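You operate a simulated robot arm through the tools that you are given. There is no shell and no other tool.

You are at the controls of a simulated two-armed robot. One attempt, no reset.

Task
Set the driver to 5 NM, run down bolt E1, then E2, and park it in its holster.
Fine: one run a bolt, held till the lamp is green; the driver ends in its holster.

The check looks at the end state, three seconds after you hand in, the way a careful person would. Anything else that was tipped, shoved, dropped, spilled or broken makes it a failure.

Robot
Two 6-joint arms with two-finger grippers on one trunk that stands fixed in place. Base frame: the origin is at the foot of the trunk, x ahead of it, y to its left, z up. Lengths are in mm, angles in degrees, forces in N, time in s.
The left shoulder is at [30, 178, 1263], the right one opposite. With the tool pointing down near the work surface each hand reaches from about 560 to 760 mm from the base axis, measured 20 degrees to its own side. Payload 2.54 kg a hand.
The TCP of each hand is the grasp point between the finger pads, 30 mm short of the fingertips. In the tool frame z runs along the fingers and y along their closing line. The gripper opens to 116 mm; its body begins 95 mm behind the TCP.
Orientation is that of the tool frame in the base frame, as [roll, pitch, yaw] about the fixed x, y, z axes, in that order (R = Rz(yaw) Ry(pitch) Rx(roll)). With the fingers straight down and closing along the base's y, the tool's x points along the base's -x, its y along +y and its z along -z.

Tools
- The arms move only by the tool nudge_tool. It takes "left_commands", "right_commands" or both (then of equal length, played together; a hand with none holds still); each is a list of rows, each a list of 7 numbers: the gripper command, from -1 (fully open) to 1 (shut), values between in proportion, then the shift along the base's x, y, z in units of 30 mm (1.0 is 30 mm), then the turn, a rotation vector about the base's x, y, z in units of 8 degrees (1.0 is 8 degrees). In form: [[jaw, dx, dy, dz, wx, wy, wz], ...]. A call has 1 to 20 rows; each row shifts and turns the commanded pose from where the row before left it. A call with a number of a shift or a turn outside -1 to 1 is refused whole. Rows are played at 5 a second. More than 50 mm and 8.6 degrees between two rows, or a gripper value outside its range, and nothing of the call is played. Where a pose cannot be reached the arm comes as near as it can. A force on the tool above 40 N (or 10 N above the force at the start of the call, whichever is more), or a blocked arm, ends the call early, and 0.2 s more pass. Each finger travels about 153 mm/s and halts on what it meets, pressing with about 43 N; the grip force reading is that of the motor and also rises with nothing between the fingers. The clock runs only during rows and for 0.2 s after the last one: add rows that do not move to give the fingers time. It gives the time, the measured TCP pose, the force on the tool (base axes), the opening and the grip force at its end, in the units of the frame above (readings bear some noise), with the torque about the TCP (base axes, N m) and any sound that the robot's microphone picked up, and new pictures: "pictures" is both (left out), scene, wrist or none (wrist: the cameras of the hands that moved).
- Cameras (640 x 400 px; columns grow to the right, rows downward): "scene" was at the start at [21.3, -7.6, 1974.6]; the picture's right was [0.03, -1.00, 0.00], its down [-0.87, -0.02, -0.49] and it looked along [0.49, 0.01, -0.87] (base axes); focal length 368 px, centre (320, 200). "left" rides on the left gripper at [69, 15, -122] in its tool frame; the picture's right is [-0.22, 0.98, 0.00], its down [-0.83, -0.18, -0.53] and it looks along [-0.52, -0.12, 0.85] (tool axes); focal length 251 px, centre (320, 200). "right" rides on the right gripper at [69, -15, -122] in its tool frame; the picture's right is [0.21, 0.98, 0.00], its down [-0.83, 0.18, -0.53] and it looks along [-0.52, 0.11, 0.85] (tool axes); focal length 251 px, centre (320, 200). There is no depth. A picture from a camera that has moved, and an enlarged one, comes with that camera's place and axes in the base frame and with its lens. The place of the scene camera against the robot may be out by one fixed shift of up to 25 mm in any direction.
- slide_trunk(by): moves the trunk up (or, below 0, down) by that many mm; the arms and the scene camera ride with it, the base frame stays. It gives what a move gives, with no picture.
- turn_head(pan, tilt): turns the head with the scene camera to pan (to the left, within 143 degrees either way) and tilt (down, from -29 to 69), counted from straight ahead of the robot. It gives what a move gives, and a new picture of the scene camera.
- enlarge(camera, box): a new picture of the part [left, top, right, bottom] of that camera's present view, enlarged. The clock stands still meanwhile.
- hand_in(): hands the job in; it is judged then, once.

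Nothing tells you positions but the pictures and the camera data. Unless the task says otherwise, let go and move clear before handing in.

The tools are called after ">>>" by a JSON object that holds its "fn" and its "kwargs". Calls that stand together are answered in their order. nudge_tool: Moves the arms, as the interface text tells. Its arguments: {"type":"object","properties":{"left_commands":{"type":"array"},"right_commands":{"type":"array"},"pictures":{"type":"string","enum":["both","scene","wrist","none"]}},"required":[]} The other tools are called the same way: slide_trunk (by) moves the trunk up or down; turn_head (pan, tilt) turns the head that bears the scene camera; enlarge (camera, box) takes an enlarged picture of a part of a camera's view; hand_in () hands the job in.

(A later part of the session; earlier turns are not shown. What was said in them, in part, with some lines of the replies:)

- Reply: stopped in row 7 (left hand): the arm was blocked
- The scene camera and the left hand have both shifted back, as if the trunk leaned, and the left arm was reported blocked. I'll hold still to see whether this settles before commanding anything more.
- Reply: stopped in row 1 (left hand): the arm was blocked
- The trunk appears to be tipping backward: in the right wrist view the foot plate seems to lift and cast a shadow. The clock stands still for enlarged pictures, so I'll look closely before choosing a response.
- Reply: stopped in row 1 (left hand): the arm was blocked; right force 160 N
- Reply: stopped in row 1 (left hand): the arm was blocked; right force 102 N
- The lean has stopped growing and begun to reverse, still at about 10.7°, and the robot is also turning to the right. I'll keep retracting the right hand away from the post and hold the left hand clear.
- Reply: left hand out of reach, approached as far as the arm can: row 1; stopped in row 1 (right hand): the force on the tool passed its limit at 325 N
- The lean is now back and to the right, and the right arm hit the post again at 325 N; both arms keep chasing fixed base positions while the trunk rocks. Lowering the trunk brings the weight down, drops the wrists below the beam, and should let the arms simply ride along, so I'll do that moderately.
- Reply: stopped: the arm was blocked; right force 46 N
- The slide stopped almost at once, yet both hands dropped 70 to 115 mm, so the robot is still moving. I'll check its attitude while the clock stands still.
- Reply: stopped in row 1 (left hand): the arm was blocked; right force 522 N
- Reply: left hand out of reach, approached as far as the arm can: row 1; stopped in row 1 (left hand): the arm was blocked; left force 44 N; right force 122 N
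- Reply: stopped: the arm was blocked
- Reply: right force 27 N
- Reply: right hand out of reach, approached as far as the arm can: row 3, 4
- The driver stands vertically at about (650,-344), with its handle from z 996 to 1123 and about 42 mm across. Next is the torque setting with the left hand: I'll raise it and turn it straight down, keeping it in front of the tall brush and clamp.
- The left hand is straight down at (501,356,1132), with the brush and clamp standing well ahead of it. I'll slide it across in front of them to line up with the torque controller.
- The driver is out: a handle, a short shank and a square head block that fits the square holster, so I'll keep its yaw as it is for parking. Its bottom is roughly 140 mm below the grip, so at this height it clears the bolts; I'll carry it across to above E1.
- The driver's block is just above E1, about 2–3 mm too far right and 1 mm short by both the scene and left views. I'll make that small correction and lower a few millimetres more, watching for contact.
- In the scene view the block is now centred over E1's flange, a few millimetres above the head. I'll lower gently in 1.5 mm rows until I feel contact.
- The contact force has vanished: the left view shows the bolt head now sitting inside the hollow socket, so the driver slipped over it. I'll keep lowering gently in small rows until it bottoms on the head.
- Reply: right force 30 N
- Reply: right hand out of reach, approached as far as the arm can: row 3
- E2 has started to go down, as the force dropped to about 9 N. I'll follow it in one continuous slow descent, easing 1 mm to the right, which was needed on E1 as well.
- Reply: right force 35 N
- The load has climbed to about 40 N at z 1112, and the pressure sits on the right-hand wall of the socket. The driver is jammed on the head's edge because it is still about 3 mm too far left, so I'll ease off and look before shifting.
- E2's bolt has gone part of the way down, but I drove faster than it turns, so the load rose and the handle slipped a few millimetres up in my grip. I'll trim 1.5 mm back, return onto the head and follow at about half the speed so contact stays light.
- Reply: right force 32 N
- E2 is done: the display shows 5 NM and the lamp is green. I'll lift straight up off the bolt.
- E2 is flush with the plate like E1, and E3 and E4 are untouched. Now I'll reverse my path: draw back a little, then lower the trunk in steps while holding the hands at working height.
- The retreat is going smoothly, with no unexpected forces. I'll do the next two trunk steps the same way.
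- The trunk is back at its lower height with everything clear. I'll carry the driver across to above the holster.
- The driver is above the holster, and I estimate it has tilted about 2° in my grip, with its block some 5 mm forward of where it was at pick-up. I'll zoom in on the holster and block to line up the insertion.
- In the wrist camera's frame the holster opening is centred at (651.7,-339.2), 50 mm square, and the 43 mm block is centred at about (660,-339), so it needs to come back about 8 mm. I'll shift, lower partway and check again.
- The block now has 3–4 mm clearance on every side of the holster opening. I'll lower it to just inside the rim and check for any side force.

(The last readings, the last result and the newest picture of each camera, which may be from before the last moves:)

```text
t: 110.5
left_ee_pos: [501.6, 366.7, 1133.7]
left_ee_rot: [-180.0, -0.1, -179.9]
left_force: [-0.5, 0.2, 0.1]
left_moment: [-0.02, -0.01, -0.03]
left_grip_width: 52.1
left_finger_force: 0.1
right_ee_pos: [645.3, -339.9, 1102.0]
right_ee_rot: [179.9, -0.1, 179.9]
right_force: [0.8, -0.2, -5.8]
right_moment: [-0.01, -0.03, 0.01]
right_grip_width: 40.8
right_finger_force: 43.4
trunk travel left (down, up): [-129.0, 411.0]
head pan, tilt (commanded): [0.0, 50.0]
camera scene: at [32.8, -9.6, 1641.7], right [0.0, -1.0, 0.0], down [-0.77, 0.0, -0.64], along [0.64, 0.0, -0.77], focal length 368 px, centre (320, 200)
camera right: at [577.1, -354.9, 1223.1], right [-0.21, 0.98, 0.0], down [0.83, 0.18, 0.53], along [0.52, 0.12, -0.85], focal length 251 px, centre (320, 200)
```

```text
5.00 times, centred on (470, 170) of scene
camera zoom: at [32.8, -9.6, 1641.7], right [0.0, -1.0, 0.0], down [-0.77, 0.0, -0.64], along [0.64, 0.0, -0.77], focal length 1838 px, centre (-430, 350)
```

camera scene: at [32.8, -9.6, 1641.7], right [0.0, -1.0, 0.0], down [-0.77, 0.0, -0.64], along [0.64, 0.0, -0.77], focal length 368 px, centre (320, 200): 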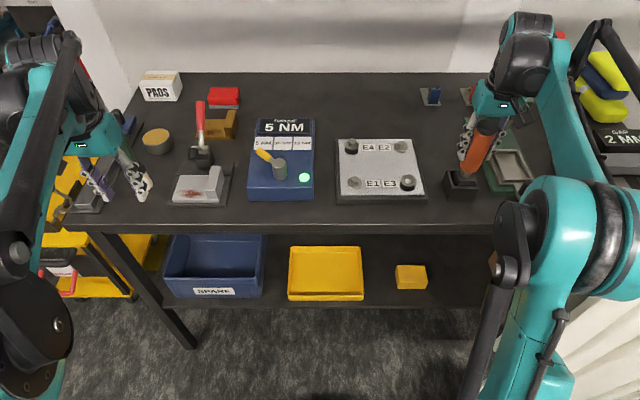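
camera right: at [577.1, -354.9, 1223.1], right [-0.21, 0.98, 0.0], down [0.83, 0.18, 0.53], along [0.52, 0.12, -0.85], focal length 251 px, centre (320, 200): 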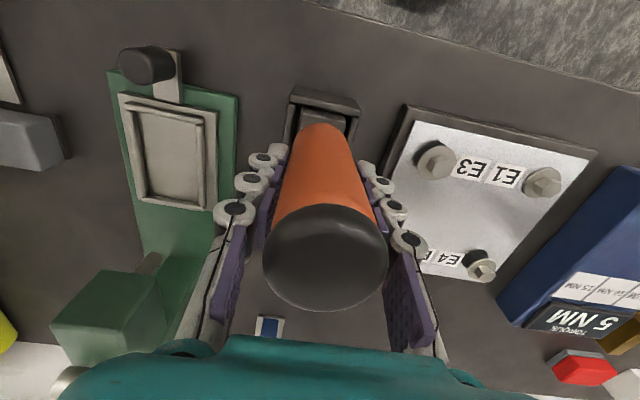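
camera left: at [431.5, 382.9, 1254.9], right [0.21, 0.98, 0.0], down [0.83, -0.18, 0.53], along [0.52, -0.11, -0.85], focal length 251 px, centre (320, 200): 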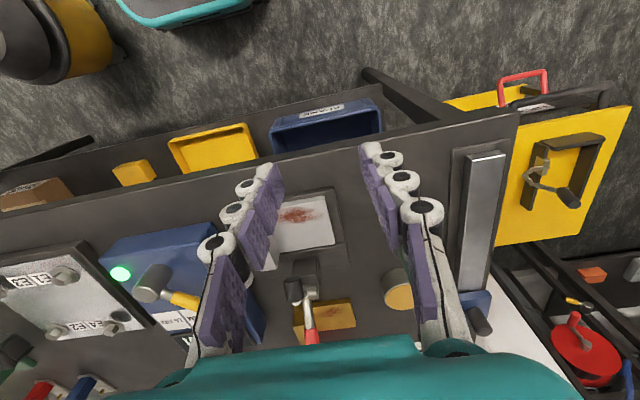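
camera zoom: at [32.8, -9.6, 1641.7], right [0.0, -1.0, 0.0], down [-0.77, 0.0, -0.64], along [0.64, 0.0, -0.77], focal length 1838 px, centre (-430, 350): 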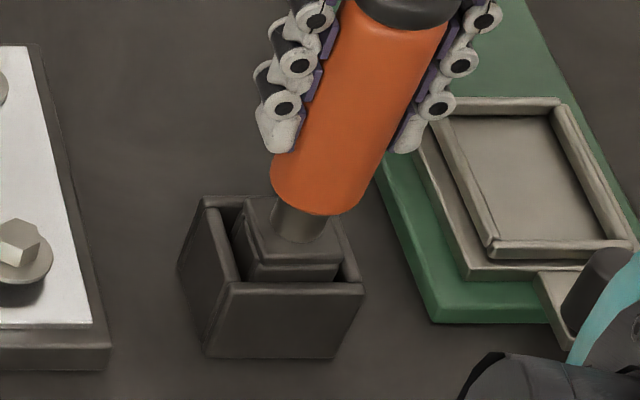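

The block has entered the holster cleanly, with no side load. I'll lower it further, slowing toward the floor.

>>> {"fn": "nudge_tool", "kwargs": {"right_commands": [[1, 0, 0, -0.25, 0, 0, 0], [1, 0, 0, -0.25, 0, 0, 0], [1, 0, 0, -0.2, 0, 0, 0], [1, 0, 0, -0.15, 0, 0, 0], [1, 0, 0, -0.05, 0, 0, 0], [1, 0, 0, 0, 0, 0, 0]], "pictures": "both"}}

>>> {"fn": "enlarge", "kwargs": {"camera": "scene", "box": [430, 110, 530, 210]}}

```text
t: 112.0
left_ee_pos: [498.9, 367.2, 1133.7]
left_ee_rot: [-179.9, 0.0, -180.0]
left_force: [0.3, -0.3, -0.1]
left_moment: [0.02, -0.02, -0.01]
left_grip_width: 52.0
left_finger_force: 0.0
right_ee_pos: [645.1, -340.4, 1077.6]
right_ee_rot: [-180.0, 0.1, 179.9]
right_force: [9.2, -1.2, 34.6]
right_moment: [-0.04, -0.27, 0.02]
right_grip_width: 40.9
right_finger_force: 43.0
trunk travel left (down, up): [-129.0, 411.0]
head pan, tilt (commanded): [0.0, 50.0]
camera scene: at [29.9, -7.4, 1641.9], right [0.0, -1.0, 0.0], down [-0.77, 0.0, -0.64], along [0.64, 0.0, -0.77], focal length 368 px, centre (320, 200)
camera right: at [576.0, -353.8, 1197.9], right [-0.21, 0.98, 0.0], down [0.83, 0.18, 0.54], along [0.52, 0.11, -0.84], focal length 251 px, centre (320, 200)
```

scene: 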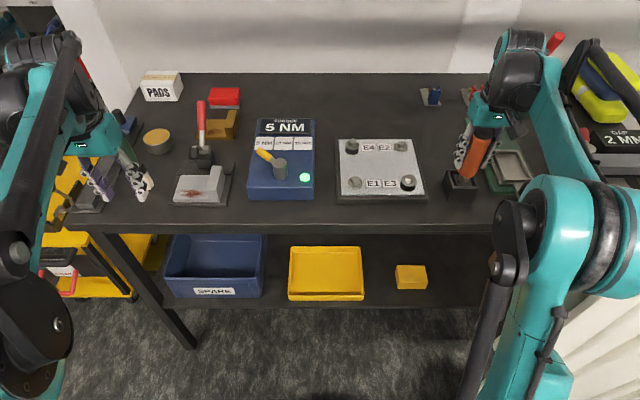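
right: 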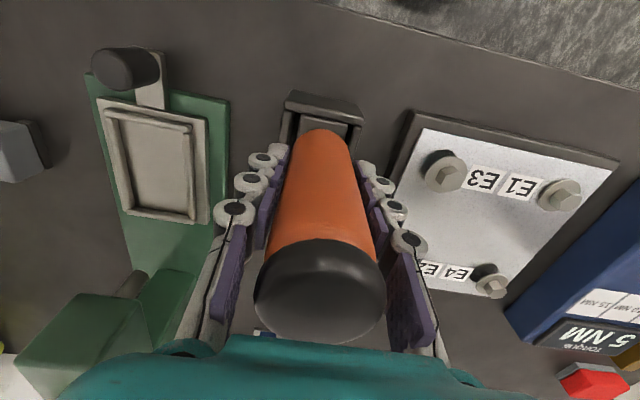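

```text
4.00 times, centred on (480, 160) of scene
camera zoom: at [29.9, -7.4, 1641.9], right [0.0, -1.0, 0.0], down [-0.77, 0.0, -0.64], along [0.64, 0.0, -0.77], focal length 1470 px, centre (-320, 360)
```

zoom: 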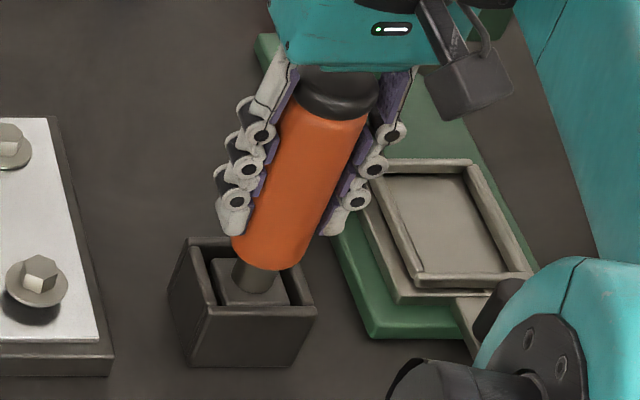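

The load jumped to 40 N with the driver still roughly 12–16 mm above its seat, and the pressure is on the near wall, so the block is rubbing at the back. I'll ease up a few millimetres to unload and take a look.

>>> {"fn": "nudge_tool", "kwargs": {"right_commands": [[1, 0, 0, 0.15, 0, 0, 0], [1, 0, 0, 0.1, 0, 0, 0], [1, 0, 0, 0, 0, 0, 0]], "pictures": "both"}}

>>> {"fn": "enlarge", "kwargs": {"camera": "right", "box": [270, 50, 380, 140]}}

>>> {"fn": "enlarge", "kwargs": {"camera": "scene", "box": [430, 110, 530, 210]}}

```text
t: 112.8
left_ee_pos: [502.2, 366.5, 1134.1]
left_ee_rot: [179.9, -0.2, -179.9]
left_force: [-0.8, -0.5, -0.8]
left_moment: [0.01, -0.04, -0.01]
left_grip_width: 52.1
left_finger_force: 0.0
right_ee_pos: [645.7, -340.4, 1081.2]
right_ee_rot: [179.9, -0.1, 179.9]
right_force: [0.6, -0.6, -5.3]
right_moment: [-0.02, 0.0, 0.02]
right_grip_width: 40.9
right_finger_force: 43.2
trunk travel left (down, up): [-129.0, 411.0]
head pan, tilt (commanded): [0.0, 50.0]
camera scene: at [33.0, -9.9, 1641.6], right [0.0, -1.0, 0.0], down [-0.77, 0.0, -0.64], along [0.64, 0.0, -0.77], focal length 368 px, centre (320, 200)
camera right: at [577.4, -355.7, 1203.1], right [-0.21, 0.98, 0.0], down [0.83, 0.18, 0.53], along [0.52, 0.12, -0.85], focal length 251 px, centre (320, 200)
```

scene: 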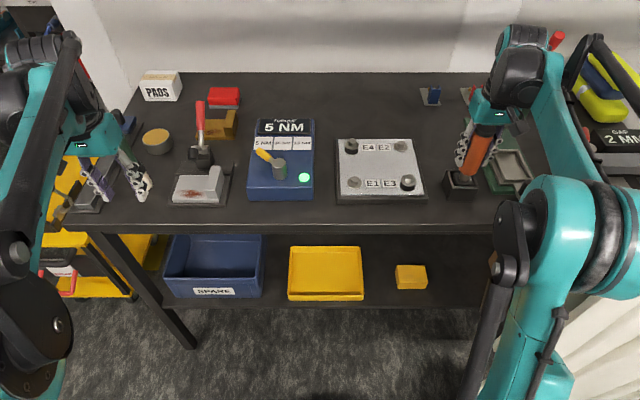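
right: 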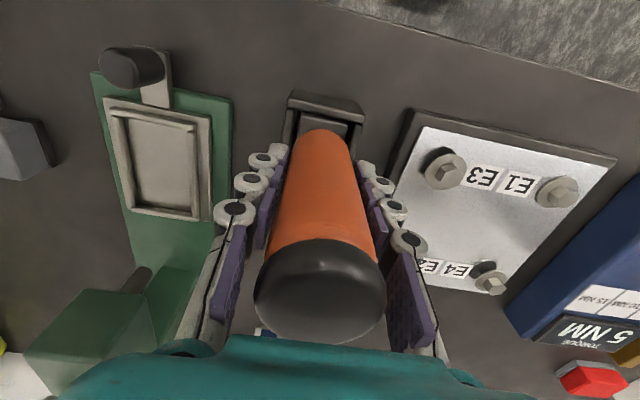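

```text
4.44 times, centred on (325, 95) of right
camera zoom: at [577.4, -355.7, 1203.1], right [-0.21, 0.98, 0.0], down [0.83, 0.18, 0.53], along [0.52, 0.12, -0.85], focal length 1118 px, centre (298, 667)
```

zoom: 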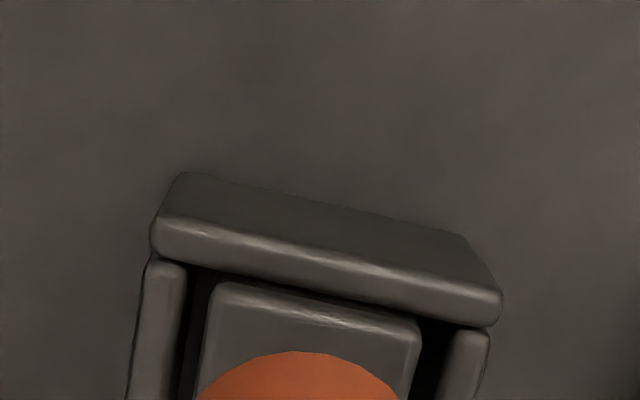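

```text
4.00 times, centred on (480, 160) of scene
camera zoom: at [33.0, -9.9, 1641.6], right [0.0, -1.0, 0.0], down [-0.77, 0.0, -0.64], along [0.64, 0.0, -0.77], focal length 1470 px, centre (-320, 360)
```

zoom: 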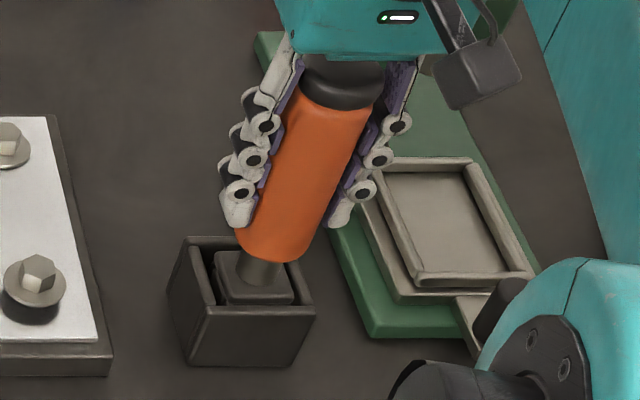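

Unloaded now, the block is visibly close to the near wall of the holster. I'll shift it 3 mm forward and lower again in small steps.

>>> {"fn": "nudge_tool", "kwargs": {"right_commands": [[1, 0.1, 0, 0, 0, 0, 0], [1, 0, 0, -0.05, 0, 0, 0], [1, 0, 0, -0.05, 0, 0, 0], [1, 0, 0, -0.05, 0, 0, 0], [1, 0, 0, -0.05, 0, 0, 0], [1, 0, 0, 0, 0, 0, 0]], "pictures": "scene"}}

>>> {"fn": "enlarge", "kwargs": {"camera": "right", "box": [270, 50, 380, 140]}}

>>> {"fn": "enlarge", "kwargs": {"camera": "scene", "box": [430, 110, 530, 210]}}

```text
t: 114.2
left_ee_pos: [500.8, 367.2, 1132.7]
left_ee_rot: [-180.0, -0.1, -179.9]
left_force: [-0.8, 0.3, -0.5]
left_moment: [0.01, -0.01, 0.03]
left_grip_width: 52.1
left_finger_force: 0.2
right_ee_pos: [649.5, -340.7, 1076.1]
right_ee_rot: [179.8, -0.2, 179.9]
right_force: [0.1, 0.0, -5.2]
right_moment: [-0.01, -0.01, 0.04]
right_grip_width: 40.7
right_finger_force: 43.3
trunk travel left (down, up): [-129.0, 411.0]
head pan, tilt (commanded): [0.0, 50.0]
camera scene: at [32.8, -9.6, 1641.7], right [0.0, -1.0, 0.0], down [-0.77, 0.0, -0.64], along [0.64, 0.0, -0.77], focal length 368 px, centre (320, 200)
```

scene: 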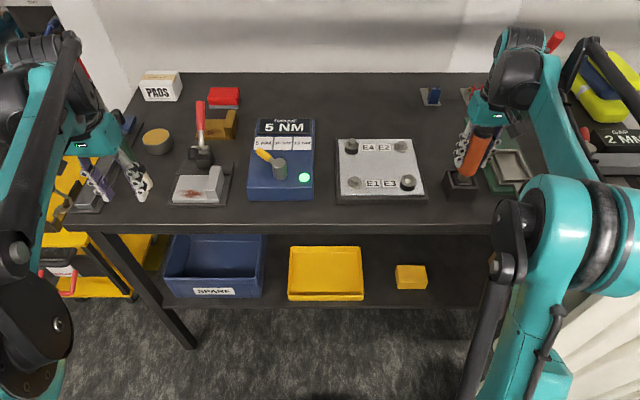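

```text
4.44 times, centred on (325, 95) of right
camera zoom: at [580.7, -355.5, 1197.4], right [-0.21, 0.98, 0.0], down [0.83, 0.18, 0.53], along [0.52, 0.11, -0.85], focal length 1118 px, centre (298, 667)
```

zoom: 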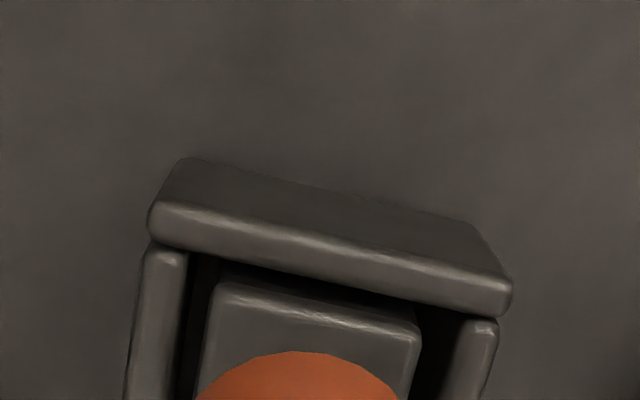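

```text
4.00 times, centred on (480, 160) of scene
camera zoom: at [32.8, -9.6, 1641.7], right [0.0, -1.0, 0.0], down [-0.77, 0.0, -0.64], along [0.64, 0.0, -0.77], focal length 1470 px, centre (-320, 360)
```

zoom: 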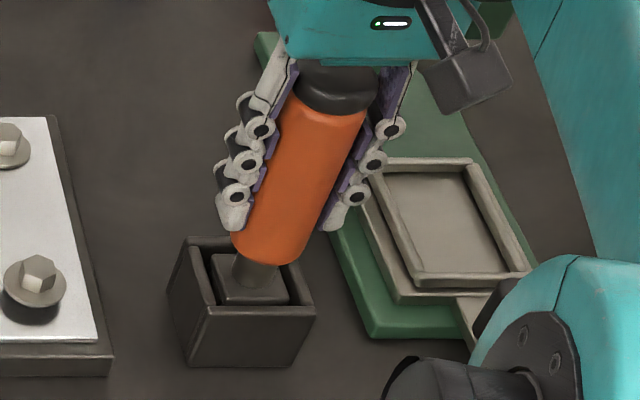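

The driver now passes the earlier sticking point with no load. I'll keep lowering in small steps until it touches the holster floor.

>>> {"fn": "nudge_tool", "kwargs": {"right_commands": [[1, 0, 0, -0.06, 0, 0, 0], [1, 0, 0, -0.06, 0, 0, 0], [1, 0, 0, -0.06, 0, 0, 0], [1, 0, 0, -0.05, 0, 0, 0], [1, 0, 0, 0, 0, 0, 0]], "pictures": "scene"}}

>>> {"fn": "enlarge", "kwargs": {"camera": "scene", "box": [430, 110, 530, 210]}}

```text
t: 115.3
left_ee_pos: [502.1, 366.5, 1134.4]
left_ee_rot: [-179.9, 0.0, -180.0]
left_force: [-0.3, -0.2, -0.2]
left_moment: [0.01, -0.01, 0.02]
left_grip_width: 52.1
left_finger_force: 0.1
right_ee_pos: [648.5, -340.4, 1068.8]
right_ee_rot: [179.9, -0.2, 179.9]
right_force: [0.3, 0.2, -4.8]
right_moment: [-0.02, -0.02, -0.01]
right_grip_width: 40.9
right_finger_force: 43.3
trunk travel left (down, up): [-129.0, 411.0]
head pan, tilt (commanded): [0.0, 50.0]
camera scene: at [32.8, -9.6, 1641.7], right [0.0, -1.0, 0.0], down [-0.77, 0.0, -0.64], along [0.64, 0.0, -0.77], focal length 368 px, centre (320, 200)
```

scene: 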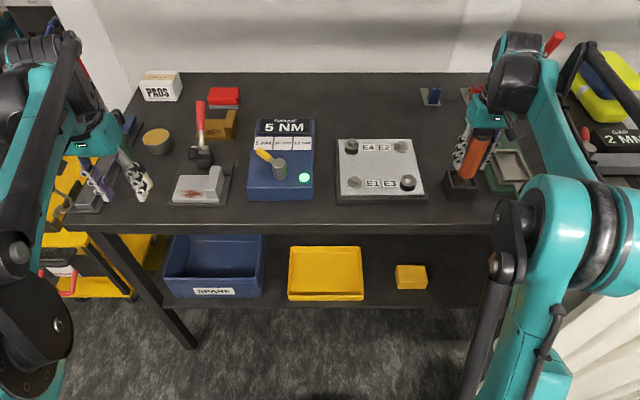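

```text
4.00 times, centred on (480, 160) of scene
camera zoom: at [32.8, -9.6, 1641.7], right [0.0, -1.0, 0.0], down [-0.77, 0.0, -0.64], along [0.64, 0.0, -0.77], focal length 1470 px, centre (-320, 360)
```

zoom: 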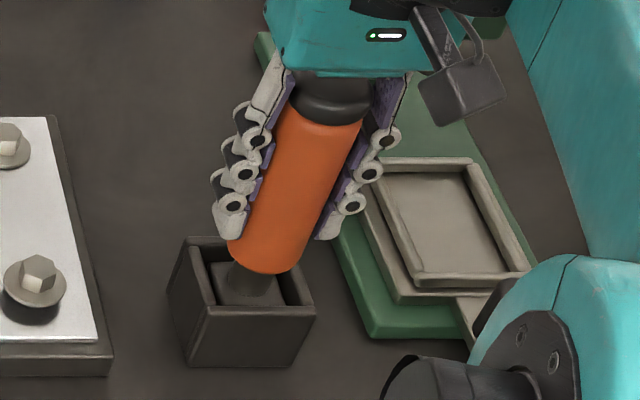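

Still free at z 1069. I'll continue down toward the floor.

>>> {"fn": "nudge_tool", "kwargs": {"right_commands": [[1, 0, 0, -0.06, 0, 0, 0], [1, 0, 0, -0.06, 0, 0, 0], [1, 0, 0, -0.06, 0, 0, 0], [1, 0, 0, -0.04, 0, 0, 0], [1, 0, 0, 0, 0, 0, 0]], "pictures": "scene"}}

>>> {"fn": "enlarge", "kwargs": {"camera": "scene", "box": [430, 110, 530, 210]}}

```text
t: 116.5
left_ee_pos: [501.2, 366.9, 1134.4]
left_ee_rot: [-180.0, 0.0, 180.0]
left_force: [-1.0, 0.3, 0.0]
left_moment: [0.0, 0.01, -0.01]
left_grip_width: 52.2
left_finger_force: 0.0
right_ee_pos: [648.8, -340.3, 1063.2]
right_ee_rot: [179.9, -0.1, 180.0]
right_force: [0.2, -0.4, -5.9]
right_moment: [0.0, -0.01, -0.01]
right_grip_width: 41.0
right_finger_force: 42.7
trunk travel left (down, up): [-129.0, 411.0]
head pan, tilt (commanded): [0.0, 50.0]
camera scene: at [32.8, -9.7, 1641.7], right [0.0, -1.0, 0.0], down [-0.77, 0.0, -0.64], along [0.64, 0.0, -0.77], focal length 368 px, centre (320, 200)
```

scene: 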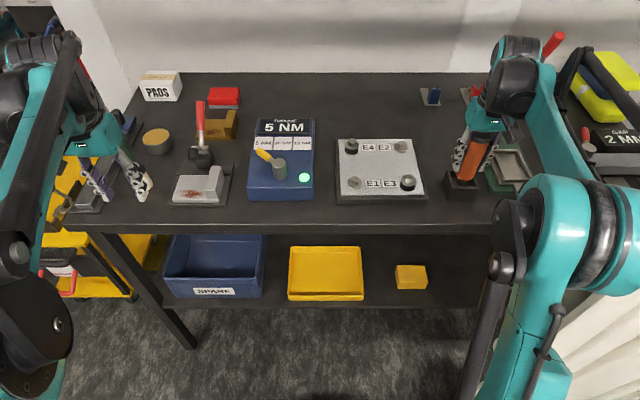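

```text
4.00 times, centred on (480, 160) of scene
camera zoom: at [32.8, -9.7, 1641.7], right [0.0, -1.0, 0.0], down [-0.77, 0.0, -0.64], along [0.64, 0.0, -0.77], focal length 1470 px, centre (-320, 360)
```

zoom: 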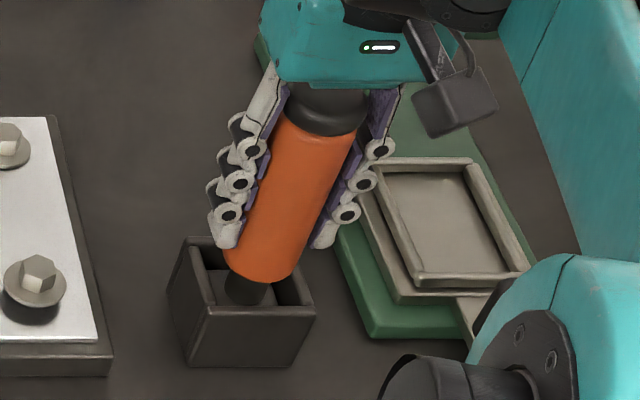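

The handle is now about at its original seated height. I'll inch down until I feel the floor.

>>> {"fn": "nudge_tool", "kwargs": {"right_commands": [[1, 0, 0, -0.03, 0, 0, 0], [1, 0, 0, -0.03, 0, 0, 0], [1, 0, 0, -0.03, 0, 0, 0], [1, 0, 0, 0, 0, 0, 0]], "pictures": "scene"}}

>>> {"fn": "enlarge", "kwargs": {"camera": "scene", "box": [430, 110, 530, 210]}}

```text
t: 117.5
left_ee_pos: [502.0, 366.1, 1132.5]
left_ee_rot: [-180.0, -0.1, -180.0]
left_force: [0.3, -0.3, -0.9]
left_moment: [-0.01, 0.02, 0.01]
left_grip_width: 52.2
left_finger_force: 0.0
right_ee_pos: [648.9, -339.4, 1059.8]
right_ee_rot: [179.9, -0.1, 179.9]
right_force: [0.2, 0.5, -5.6]
right_moment: [-0.01, 0.01, -0.05]
right_grip_width: 40.9
right_finger_force: 42.6
trunk travel left (down, up): [-129.0, 411.0]
head pan, tilt (commanded): [0.0, 50.0]
camera scene: at [32.8, -9.6, 1641.7], right [0.0, -1.0, 0.0], down [-0.77, 0.0, -0.64], along [0.64, 0.0, -0.77], focal length 368 px, centre (320, 200)
```

scene: 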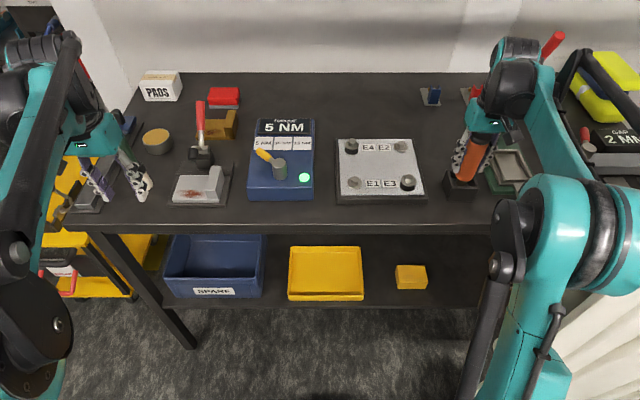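

```text
4.00 times, centred on (480, 160) of scene
camera zoom: at [32.8, -9.6, 1641.7], right [0.0, -1.0, 0.0], down [-0.77, 0.0, -0.64], along [0.64, 0.0, -0.77], focal length 1470 px, centre (-320, 360)
```

zoom: 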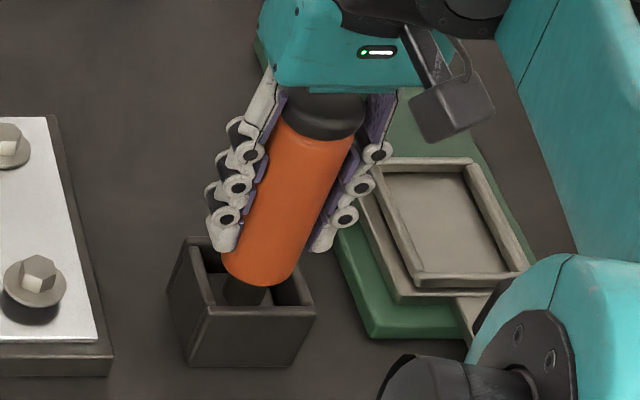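

No contact yet, but it must be within a few millimetres of the floor. I'll inch down a little more.

>>> {"fn": "nudge_tool", "kwargs": {"right_commands": [[1, 0, 0, -0.03, 0, 0, 0], [1, 0, 0, -0.03, 0, 0, 0], [1, 0, 0, -0.03, 0, 0, 0], [1, 0, 0, 0, 0, 0, 0]], "pictures": "scene"}}

>>> {"fn": "enlarge", "kwargs": {"camera": "scene", "box": [430, 110, 530, 210]}}

>>> {"fn": "enlarge", "kwargs": {"camera": "right", "box": [200, 40, 440, 360]}}

```text
t: 118.5
left_ee_pos: [499.5, 366.9, 1134.1]
left_ee_rot: [-179.9, 0.1, -180.0]
left_force: [0.0, -0.4, 0.2]
left_moment: [-0.01, 0.04, -0.01]
left_grip_width: 52.2
left_finger_force: 0.0
right_ee_pos: [648.8, -341.3, 1058.7]
right_ee_rot: [179.9, 0.1, 179.9]
right_force: [7.9, -2.5, 21.1]
right_moment: [0.01, -0.64, -0.06]
right_grip_width: 41.2
right_finger_force: 42.9
trunk travel left (down, up): [-129.0, 411.0]
head pan, tilt (commanded): [0.0, 50.0]
camera scene: at [31.2, -8.6, 1642.0], right [0.0, -1.0, 0.0], down [-0.77, 0.0, -0.64], along [0.64, 0.0, -0.77], focal length 368 px, centre (320, 200)
```

scene: 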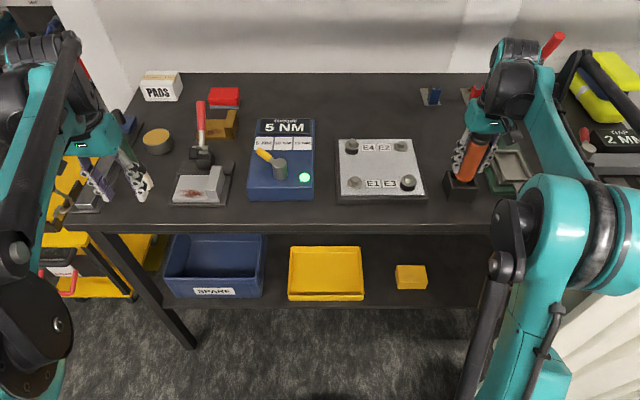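

```text
4.00 times, centred on (480, 160) of scene
camera zoom: at [31.2, -8.6, 1642.0], right [0.0, -1.0, 0.0], down [-0.77, 0.0, -0.64], along [0.64, 0.0, -0.77], focal length 1470 px, centre (-320, 360)
```

zoom: 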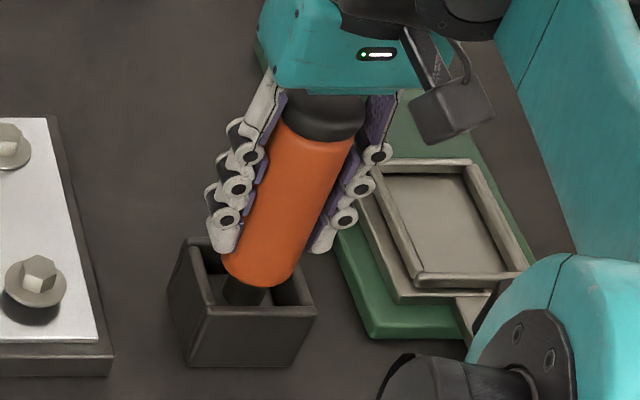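

```text
1.25 times, centred on (320, 200) of right
camera zoom: at [579.7, -354.7, 1180.0], right [-0.21, 0.98, 0.0], down [0.83, 0.18, 0.54], along [0.52, 0.11, -0.84], focal length 314 px, centre (320, 200)
```

zoom: 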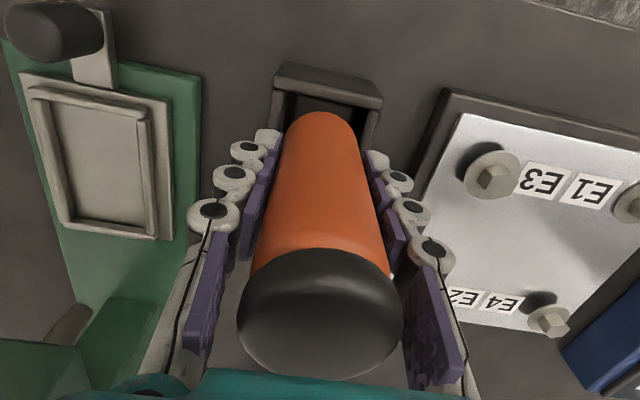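

The driver is on the holster floor, with about 27 N of contact at z 1059. I'll ease the pressure, then open the fingers slowly and let it settle.

>>> {"fn": "nudge_tool", "kwargs": {"right_commands": [[1, 0, 0, 0.04, 0, 0, 0], [1, 0, 0, 0.02, 0, 0, 0], [0.28, 0, 0, 0, 0, 0, 0], [0.2, 0, 0, 0, 0, 0, 0], [0.1, 0, 0, 0, 0, 0, 0], [-0.1, 0, 0, 0, 0, 0, 0], [-0.2, 0, 0, 0, 0, 0, 0], [-0.2, 0, 0, 0, 0, 0, 0]], "pictures": "both"}}

>>> {"fn": "enlarge", "kwargs": {"camera": "scene", "box": [430, 110, 530, 210]}}

>>> {"fn": "enlarge", "kwargs": {"camera": "right", "box": [200, 40, 440, 360]}}

```text
t: 120.3
left_ee_pos: [502.4, 367.0, 1133.1]
left_ee_rot: [-179.9, -0.1, 180.0]
left_force: [0.0, -0.4, 0.3]
left_moment: [0.02, -0.01, -0.03]
left_grip_width: 52.3
left_finger_force: 0.0
right_ee_pos: [650.6, -341.6, 1059.1]
right_ee_rot: [179.9, 0.0, 179.9]
right_force: [-0.2, -0.7, -0.9]
right_moment: [0.01, 0.01, 0.01]
right_grip_width: 69.8
right_finger_force: 0.1
trunk travel left (down, up): [-129.0, 411.0]
head pan, tilt (commanded): [0.0, 50.0]
camera scene: at [32.2, -9.3, 1641.7], right [0.0, -1.0, 0.0], down [-0.77, 0.0, -0.64], along [0.64, 0.0, -0.77], focal length 368 px, centre (320, 200)
camera right: at [580.7, -355.2, 1180.6], right [-0.21, 0.98, 0.0], down [0.83, 0.18, 0.53], along [0.52, 0.11, -0.85], focal length 251 px, centre (320, 200)
```

scene: 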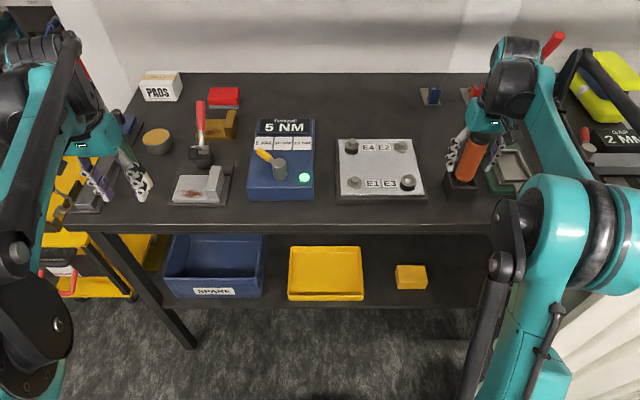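
right: 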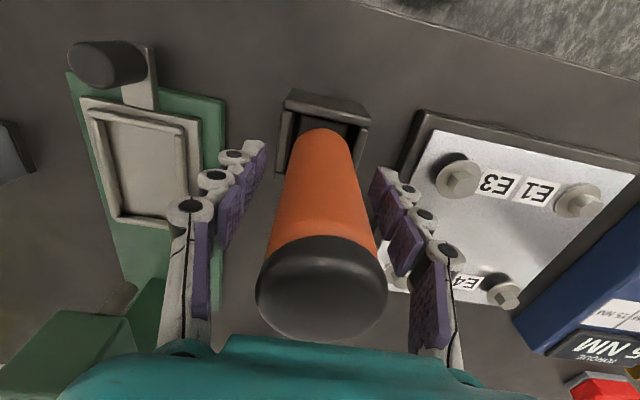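

```text
4.00 times, centred on (480, 160) of scene
camera zoom: at [32.2, -9.3, 1641.7], right [0.0, -1.0, 0.0], down [-0.77, 0.0, -0.64], along [0.64, 0.0, -0.77], focal length 1470 px, centre (-320, 360)
```

zoom: 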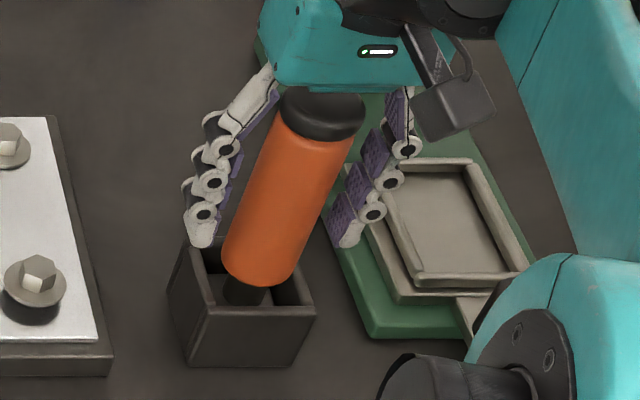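

```text
1.25 times, centred on (320, 200) of right
camera zoom: at [580.7, -355.2, 1180.6], right [-0.21, 0.98, 0.0], down [0.83, 0.18, 0.53], along [0.52, 0.11, -0.85], focal length 314 px, centre (320, 200)
```

zoom: 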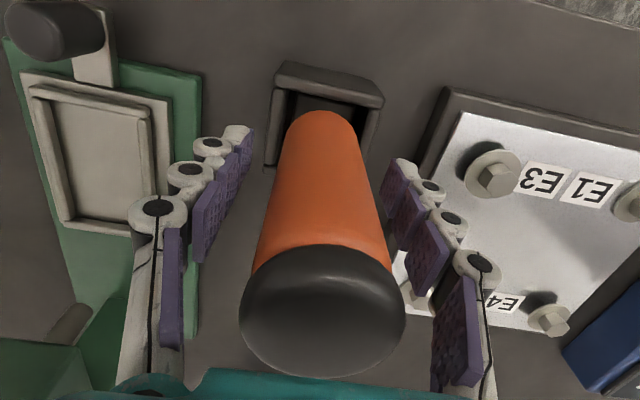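

The driver stands in its holster and the fingers are clear on both sides. I'll raise the hand straight up off it.

>>> {"fn": "nudge_tool", "kwargs": {"right_commands": [[-0.2, 0, 0.03, 0.3, 0, 0, 0], [-0.2, 0, 0, 0.6, 0, 0, 0], [-0.2, 0, 0, 0.8, 0, 0, 0], [-0.2, 0, 0, 0.8, 0, 0, 0], [-0.2, 0, 0, 0.8, 0, 0, 0], [-0.2, 0, 0, 0.6, 0, 0, 0], [-0.2, 0, 0, 0, 0, 0, 0]], "pictures": "both"}}

>>> {"fn": "enlarge", "kwargs": {"camera": "scene", "box": [430, 100, 530, 210]}}

>>> {"fn": "enlarge", "kwargs": {"camera": "right", "box": [200, 60, 440, 260]}}

```text
t: 122.0
left_ee_pos: [500.6, 366.7, 1133.0]
left_ee_rot: [180.0, -0.1, 180.0]
left_force: [0.5, 0.7, -0.5]
left_moment: [0.03, -0.03, 0.01]
left_grip_width: 52.4
left_finger_force: 0.1
right_ee_pos: [649.3, -339.2, 1176.7]
right_ee_rot: [180.0, 0.0, 179.8]
right_force: [0.8, -0.3, -0.6]
right_moment: [0.0, -0.03, 0.01]
right_grip_width: 69.7
right_finger_force: 0.0
trunk travel left (down, up): [-129.0, 411.0]
head pan, tilt (commanded): [0.0, 50.0]
camera scene: at [32.3, -9.3, 1641.7], right [0.0, -1.0, 0.0], down [-0.77, 0.0, -0.64], along [0.64, 0.0, -0.77], focal length 368 px, centre (320, 200)
camera right: at [580.2, -353.9, 1297.2], right [-0.21, 0.98, 0.0], down [0.83, 0.18, 0.53], along [0.52, 0.11, -0.85], focal length 251 px, centre (320, 200)
```

scene: 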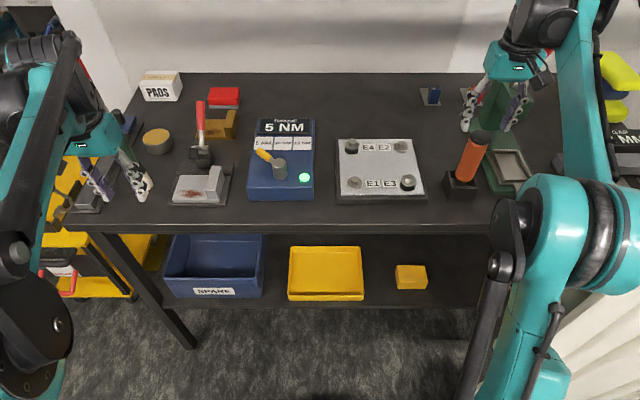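
right: 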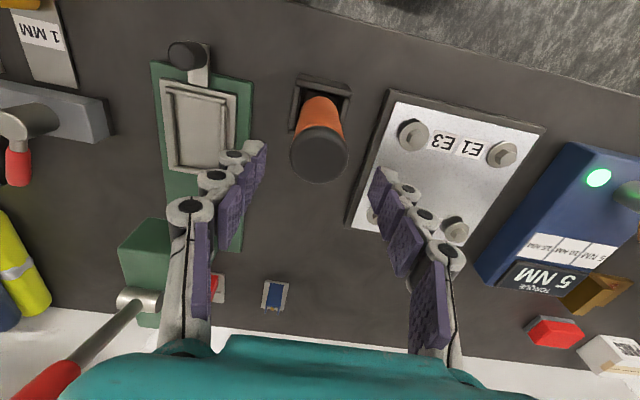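

```text
3.64 times, centred on (480, 155) of scene
camera zoom: at [32.3, -9.3, 1641.7], right [0.0, -1.0, 0.0], down [-0.77, 0.0, -0.64], along [0.64, 0.0, -0.77], focal length 1337 px, centre (-262, 364)
```

zoom: 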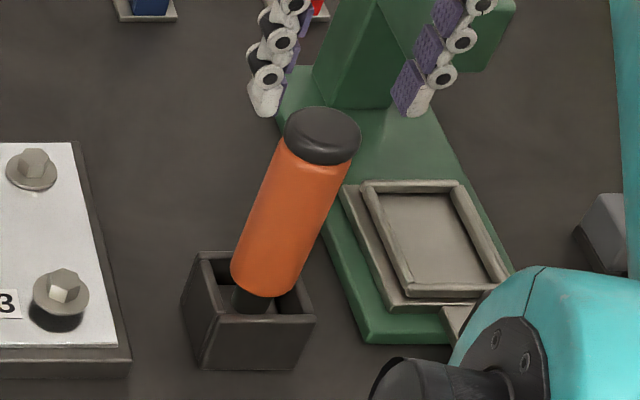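

```text
2.00 times, centred on (320, 160) of right
camera zoom: at [580.2, -353.9, 1297.2], right [-0.21, 0.98, 0.0], down [0.83, 0.18, 0.53], along [0.52, 0.11, -0.85], focal length 503 px, centre (320, 280)
```

zoom: 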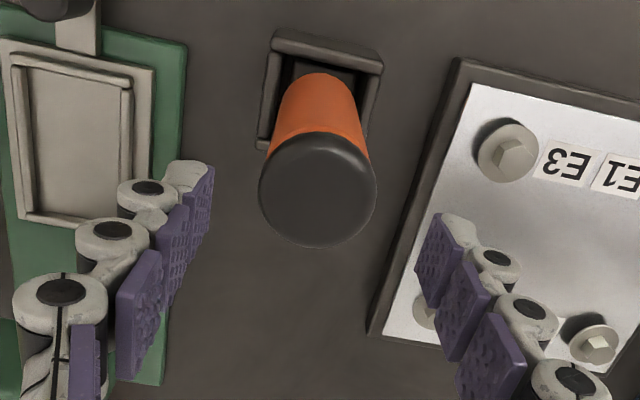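

The driver is parked upright in its holster: the cap measures at (649,-339.5), essentially where it started. I'll move the right hand away, back and inward, to leave it clear.

>>> {"fn": "nudge_tool", "kwargs": {"right_commands": [[-0.2, 0, 0, 0.2, 0, 0, 0], [-0.2, -0.6, 0.6, 0, 0, 0, 0], [-0.2, -0.7, 0.7, 0, 0, 0, 0], [-0.2, -0.7, 0.7, 0, 0, 0, 0], [-0.2, -0.7, 0.7, -0.3, 0, 0, 0], [-0.2, 0, 0.3, -0.4, 0, 0, 0], [-0.2, 0, 0, 0, 0, 0, 0]], "pictures": "both"}}

>>> {"fn": "enlarge", "kwargs": {"camera": "scene", "box": [230, 90, 550, 220]}}

```text
t: 123.5
left_ee_pos: [500.9, 367.4, 1133.3]
left_ee_rot: [-180.0, 0.0, -180.0]
left_force: [-0.8, 0.3, -0.3]
left_moment: [0.01, -0.02, 0.03]
left_grip_width: 52.0
left_finger_force: 0.1
right_ee_pos: [566.9, -248.9, 1162.2]
right_ee_rot: [179.8, 0.0, 179.9]
right_force: [-0.6, 0.2, -0.7]
right_moment: [-0.04, -0.01, 0.0]
right_grip_width: 69.5
right_finger_force: 0.0
trunk travel left (down, up): [-129.0, 411.0]
head pan, tilt (commanded): [0.0, 50.0]
camera scene: at [31.7, -9.3, 1641.7], right [0.0, -1.0, 0.0], down [-0.77, 0.0, -0.64], along [0.64, 0.0, -0.77], focal length 368 px, centre (320, 200)
camera right: at [498.8, -263.9, 1283.3], right [-0.21, 0.98, 0.0], down [0.83, 0.18, 0.53], along [0.52, 0.11, -0.85], focal length 251 px, centre (320, 200)
```

scene: 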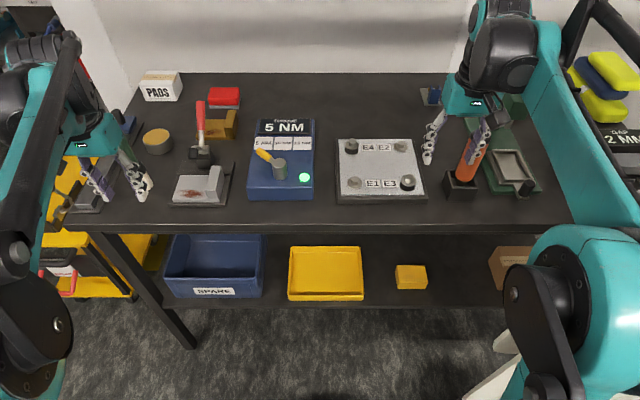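
right: 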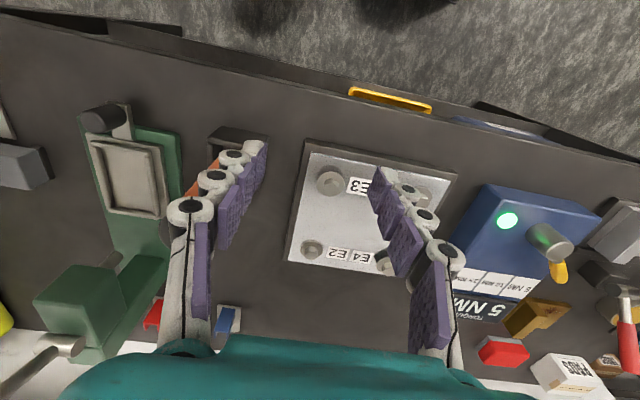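

```text
2.00 times, centred on (390, 155) of scene
camera zoom: at [31.7, -9.3, 1641.7], right [0.0, -1.0, 0.0], down [-0.77, 0.0, -0.64], along [0.64, 0.0, -0.77], focal length 735 px, centre (180, 290)
```

zoom: 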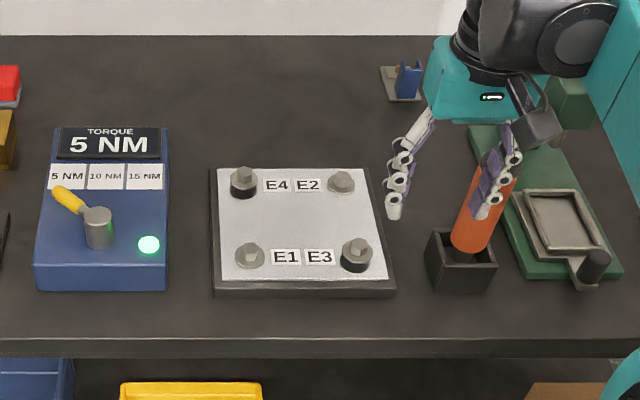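

E1 and E2 are down, E3 and E4 untouched, the controller is at 5 NM, and the driver is parked with both hands clear. Before handing in I'll look left and right to confirm nothing around the bench was disturbed.

>>> {"fn": "turn_head", "kwargs": {"pan": 40, "tilt": 45}}

>>> {"fn": "turn_head", "kwargs": {"pan": -45, "tilt": 45}}

>>> {"fn": "turn_head", "kwargs": {"pan": 0, "tilt": 45}}

```text
t: 124.6
left_ee_pos: [501.0, 367.4, 1132.8]
left_ee_rot: [180.0, -0.2, 180.0]
left_force: [0.0, 0.7, -0.2]
left_moment: [-0.01, -0.03, 0.03]
left_grip_width: 52.3
left_finger_force: 0.0
right_ee_pos: [568.1, -249.9, 1160.6]
right_ee_rot: [179.8, 0.0, 179.9]
right_force: [0.3, -0.6, 1.5]
right_moment: [0.02, -0.01, 0.0]
right_grip_width: 69.9
right_finger_force: 0.0
trunk travel left (down, up): [-129.0, 411.0]
head pan, tilt (commanded): [40.0, 45.0]
camera scene: at [17.6, 42.9, 1648.6], right [0.64, -0.77, 0.0], down [-0.54, -0.45, -0.71], along [0.54, 0.45, -0.71], focal length 368 px, centre (320, 200)
```

scene: 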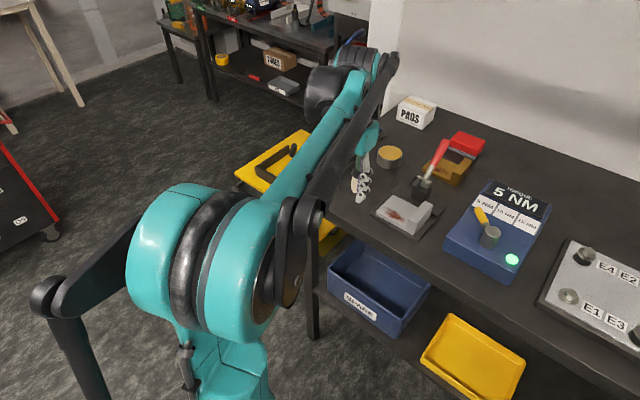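

```text
t: 126.2
left_ee_pos: [500.9, 366.6, 1133.6]
left_ee_rot: [179.9, -0.1, -179.9]
left_force: [0.1, -0.2, 0.2]
left_moment: [-0.02, -0.02, -0.02]
left_grip_width: 52.4
left_finger_force: 0.1
right_ee_pos: [568.4, -249.6, 1161.7]
right_ee_rot: [179.9, 0.0, 179.9]
right_force: [-0.5, -0.6, 0.6]
right_moment: [0.0, 0.02, -0.03]
right_grip_width: 69.6
right_finger_force: 0.1
trunk travel left (down, up): [-129.0, 411.0]
head pan, tilt (commanded): [-45.0, 45.0]
camera scene: at [12.7, -66.7, 1648.6], right [-0.71, -0.71, 0.0], down [-0.5, 0.5, -0.71], along [0.5, -0.5, -0.71], focal length 368 px, centre (320, 200)
```

scene: 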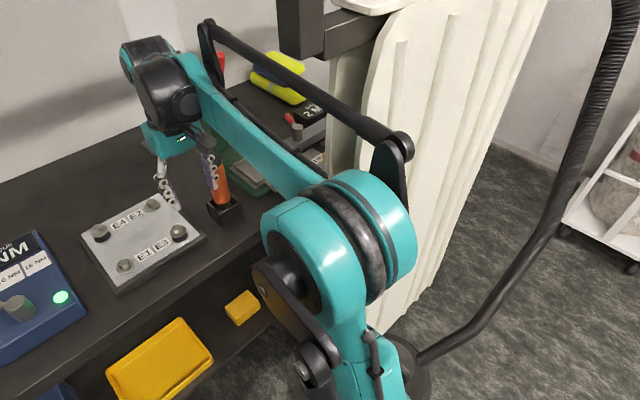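

```text
t: 127.3
left_ee_pos: [500.5, 368.1, 1133.1]
left_ee_rot: [-179.9, -0.1, 179.9]
left_force: [0.3, 0.7, 0.9]
left_moment: [-0.01, 0.02, 0.03]
left_grip_width: 52.0
left_finger_force: 0.0
right_ee_pos: [568.5, -248.4, 1162.4]
right_ee_rot: [179.9, 0.1, 179.9]
right_force: [0.5, 0.7, -1.0]
right_moment: [0.01, 0.04, 0.01]
right_grip_width: 69.4
right_finger_force: 0.1
trunk travel left (down, up): [-129.0, 411.0]
head pan, tilt (commanded): [0.0, 45.0]
camera scene: at [36.5, -9.4, 1648.6], right [0.0, -1.0, 0.0], down [-0.71, 0.0, -0.71], along [0.71, 0.0, -0.71], focal length 368 px, centre (320, 200)
```

scene: 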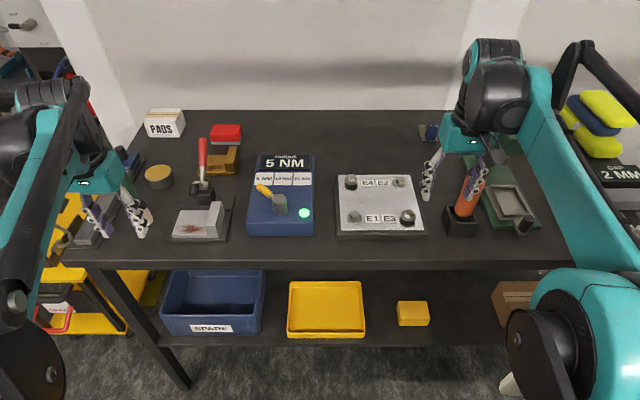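

Everything on and around the bench looks in place. One item, the standing brush, is hidden behind the left hand, so I'll check it through the left wrist camera.

>>> {"fn": "enlarge", "kwargs": {"camera": "left", "box": [300, 120, 640, 360]}}

>>> {"fn": "enlarge", "kwargs": {"camera": "scene", "box": [40, 90, 260, 260]}}

```text
1.67 times, centred on (470, 240) of left
camera zoom: at [430.9, 382.9, 1254.9], right [0.21, 0.98, 0.0], down [0.83, -0.18, 0.53], along [0.52, -0.11, -0.85], focal length 419 px, centre (70, 133)
```

zoom: 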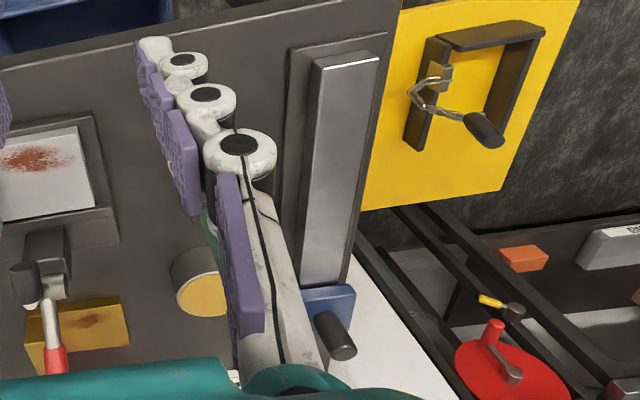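

```text
2.35 times, centred on (150, 175) of scene
camera zoom: at [36.5, -9.4, 1648.6], right [0.0, -1.0, 0.0], down [-0.71, 0.0, -0.71], along [0.71, 0.0, -0.71], focal length 865 px, centre (720, 259)
```

zoom: 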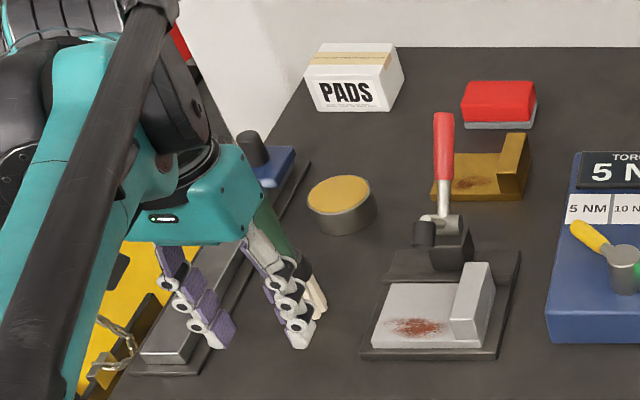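

The brush is still standing behind the left hand's line of sight. I'll draw the left hand back a little so it is plainly clear, and confirm.

>>> {"fn": "nudge_tool", "kwargs": {"left_commands": [[0.1, -0.7, 0, 0, 0, 0, 0], [0.1, -0.7, 0, 0, 0, 0, 0], [0.1, 0, 0, 0, 0, 0, 0], [0.1, 0, 0, 0, 0, 0, 0]], "pictures": "both"}}

>>> {"fn": "enlarge", "kwargs": {"camera": "scene", "box": [40, 90, 260, 260]}}

>>> {"fn": "enlarge", "kwargs": {"camera": "scene", "box": [240, 130, 560, 260]}}

```text
t: 128.3
left_ee_pos: [458.1, 367.7, 1133.9]
left_ee_rot: [-180.0, 0.0, 180.0]
left_force: [-0.6, 1.0, -0.7]
left_moment: [0.03, -0.01, -0.01]
left_grip_width: 52.3
left_finger_force: 0.1
right_ee_pos: [567.6, -248.9, 1161.7]
right_ee_rot: [179.8, 0.0, 179.9]
right_force: [-0.7, 0.2, -0.5]
right_moment: [-0.01, -0.04, 0.0]
right_grip_width: 69.8
right_finger_force: 0.0
trunk travel left (down, up): [-129.0, 411.0]
head pan, tilt (commanded): [0.0, 45.0]
camera scene: at [36.2, -9.4, 1648.6], right [0.0, -1.0, 0.0], down [-0.71, 0.0, -0.71], along [0.71, 0.0, -0.71], focal length 368 px, centre (320, 200)
camera left: at [388.0, 383.7, 1254.3], right [0.21, 0.98, 0.0], down [0.83, -0.18, 0.53], along [0.52, -0.11, -0.85], focal length 251 px, centre (320, 200)
```

scene: 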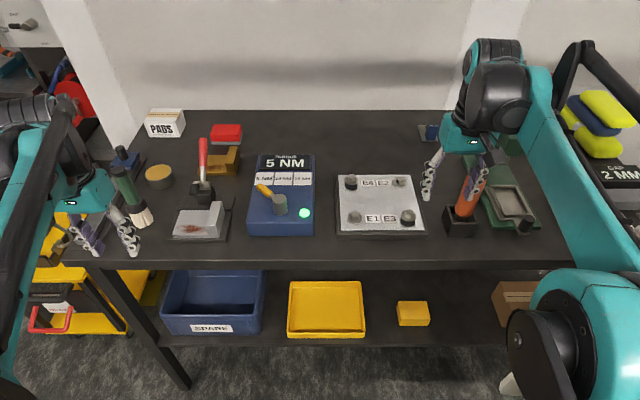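
left: 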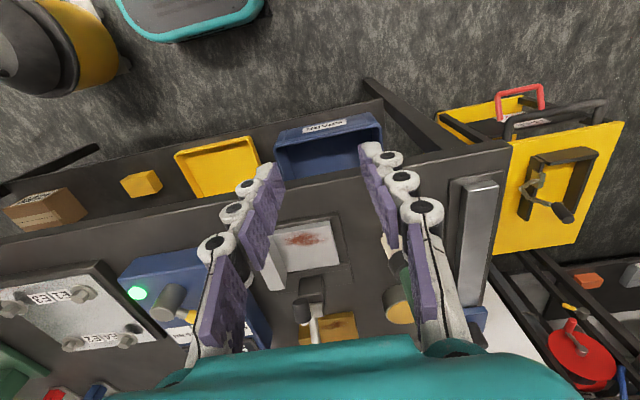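

```text
2.35 times, centred on (150, 175) of scene
camera zoom: at [36.2, -9.4, 1648.6], right [0.0, -1.0, 0.0], down [-0.71, 0.0, -0.71], along [0.71, 0.0, -0.71], focal length 865 px, centre (720, 259)
```

zoom: 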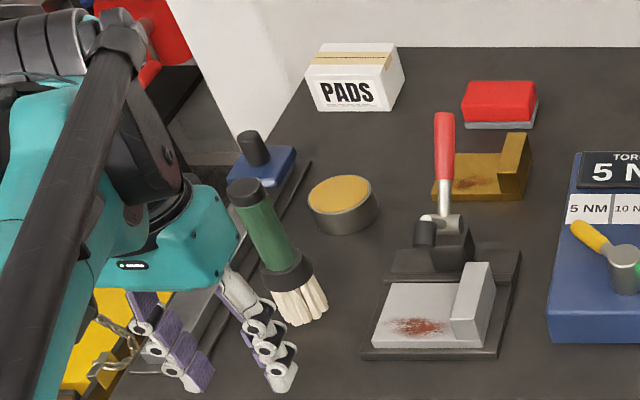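

```text
2.00 times, centred on (400, 195) of scene
camera zoom: at [36.2, -9.4, 1648.6], right [0.0, -1.0, 0.0], down [-0.71, 0.0, -0.71], along [0.71, 0.0, -0.71], focal length 735 px, centre (160, 210)
```

zoom: 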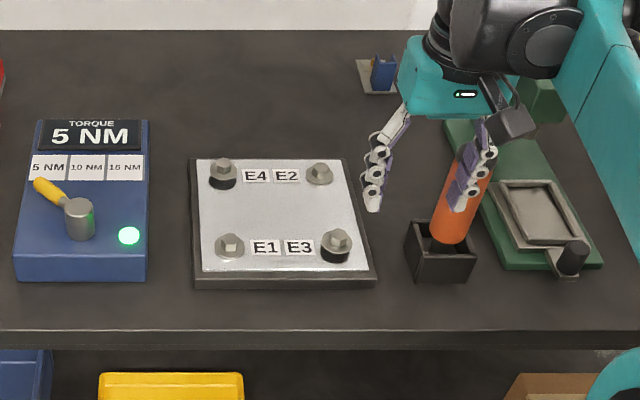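

The brush still stands, E1 and E2 are seated, E3 and E4 are untouched, the lever is at 5 NM, and the driver is upright in its holster with both hands clear. I'll hand the job in.

>>> {"fn": "hand_in", "kwargs": {}}

```text
The job is handed in.
```

The driver was set to 5 NM, and E1 then E2 were run down. Each ended with 5 NM on the display and the lamp green. The driver is back upright in its holster, with both hands let go and clear; I don't have the verdict.

Some things did not go cleanly:

- **Collision at the start:** my first right-arm move hit the frame in front of the robot, which I had taken to be at the back of the bench. The arm and frame struck several times, up to about 480 N. The robot leaned up to about 11°, and its base seemed to slide about 200 mm before it settled back to its original pose. In the pictures afterwards I saw nothing tipped, moved or broken, but the arms hid part of the white panel and the floor. I could not compare those with the start.
- **E2, pressed more than once:** the handle slipped a little in my grip, so I lifted off and re-seated the driver partway. By then the bolt had gone partway down. The display reset to 0 only when the socket finally seated, and it then went to 5 NM and green. I read that as a single run, but I can't see how the controller counts runs.
- **E1, contact not continuous:** the contact force dropped to zero while I followed that bolt down. I felt it again only at the seat, where it went green.
- **Torque setting:** the display did not show the setting while I turned the lever. I chose the end stop next to the 5 NM label, and both runs then read 5 NM.
- **Parking:** the driver caught once on the holster wall, so I backed off, shifted it 3 mm and seated it. It stands within about 1 mm of where it started.
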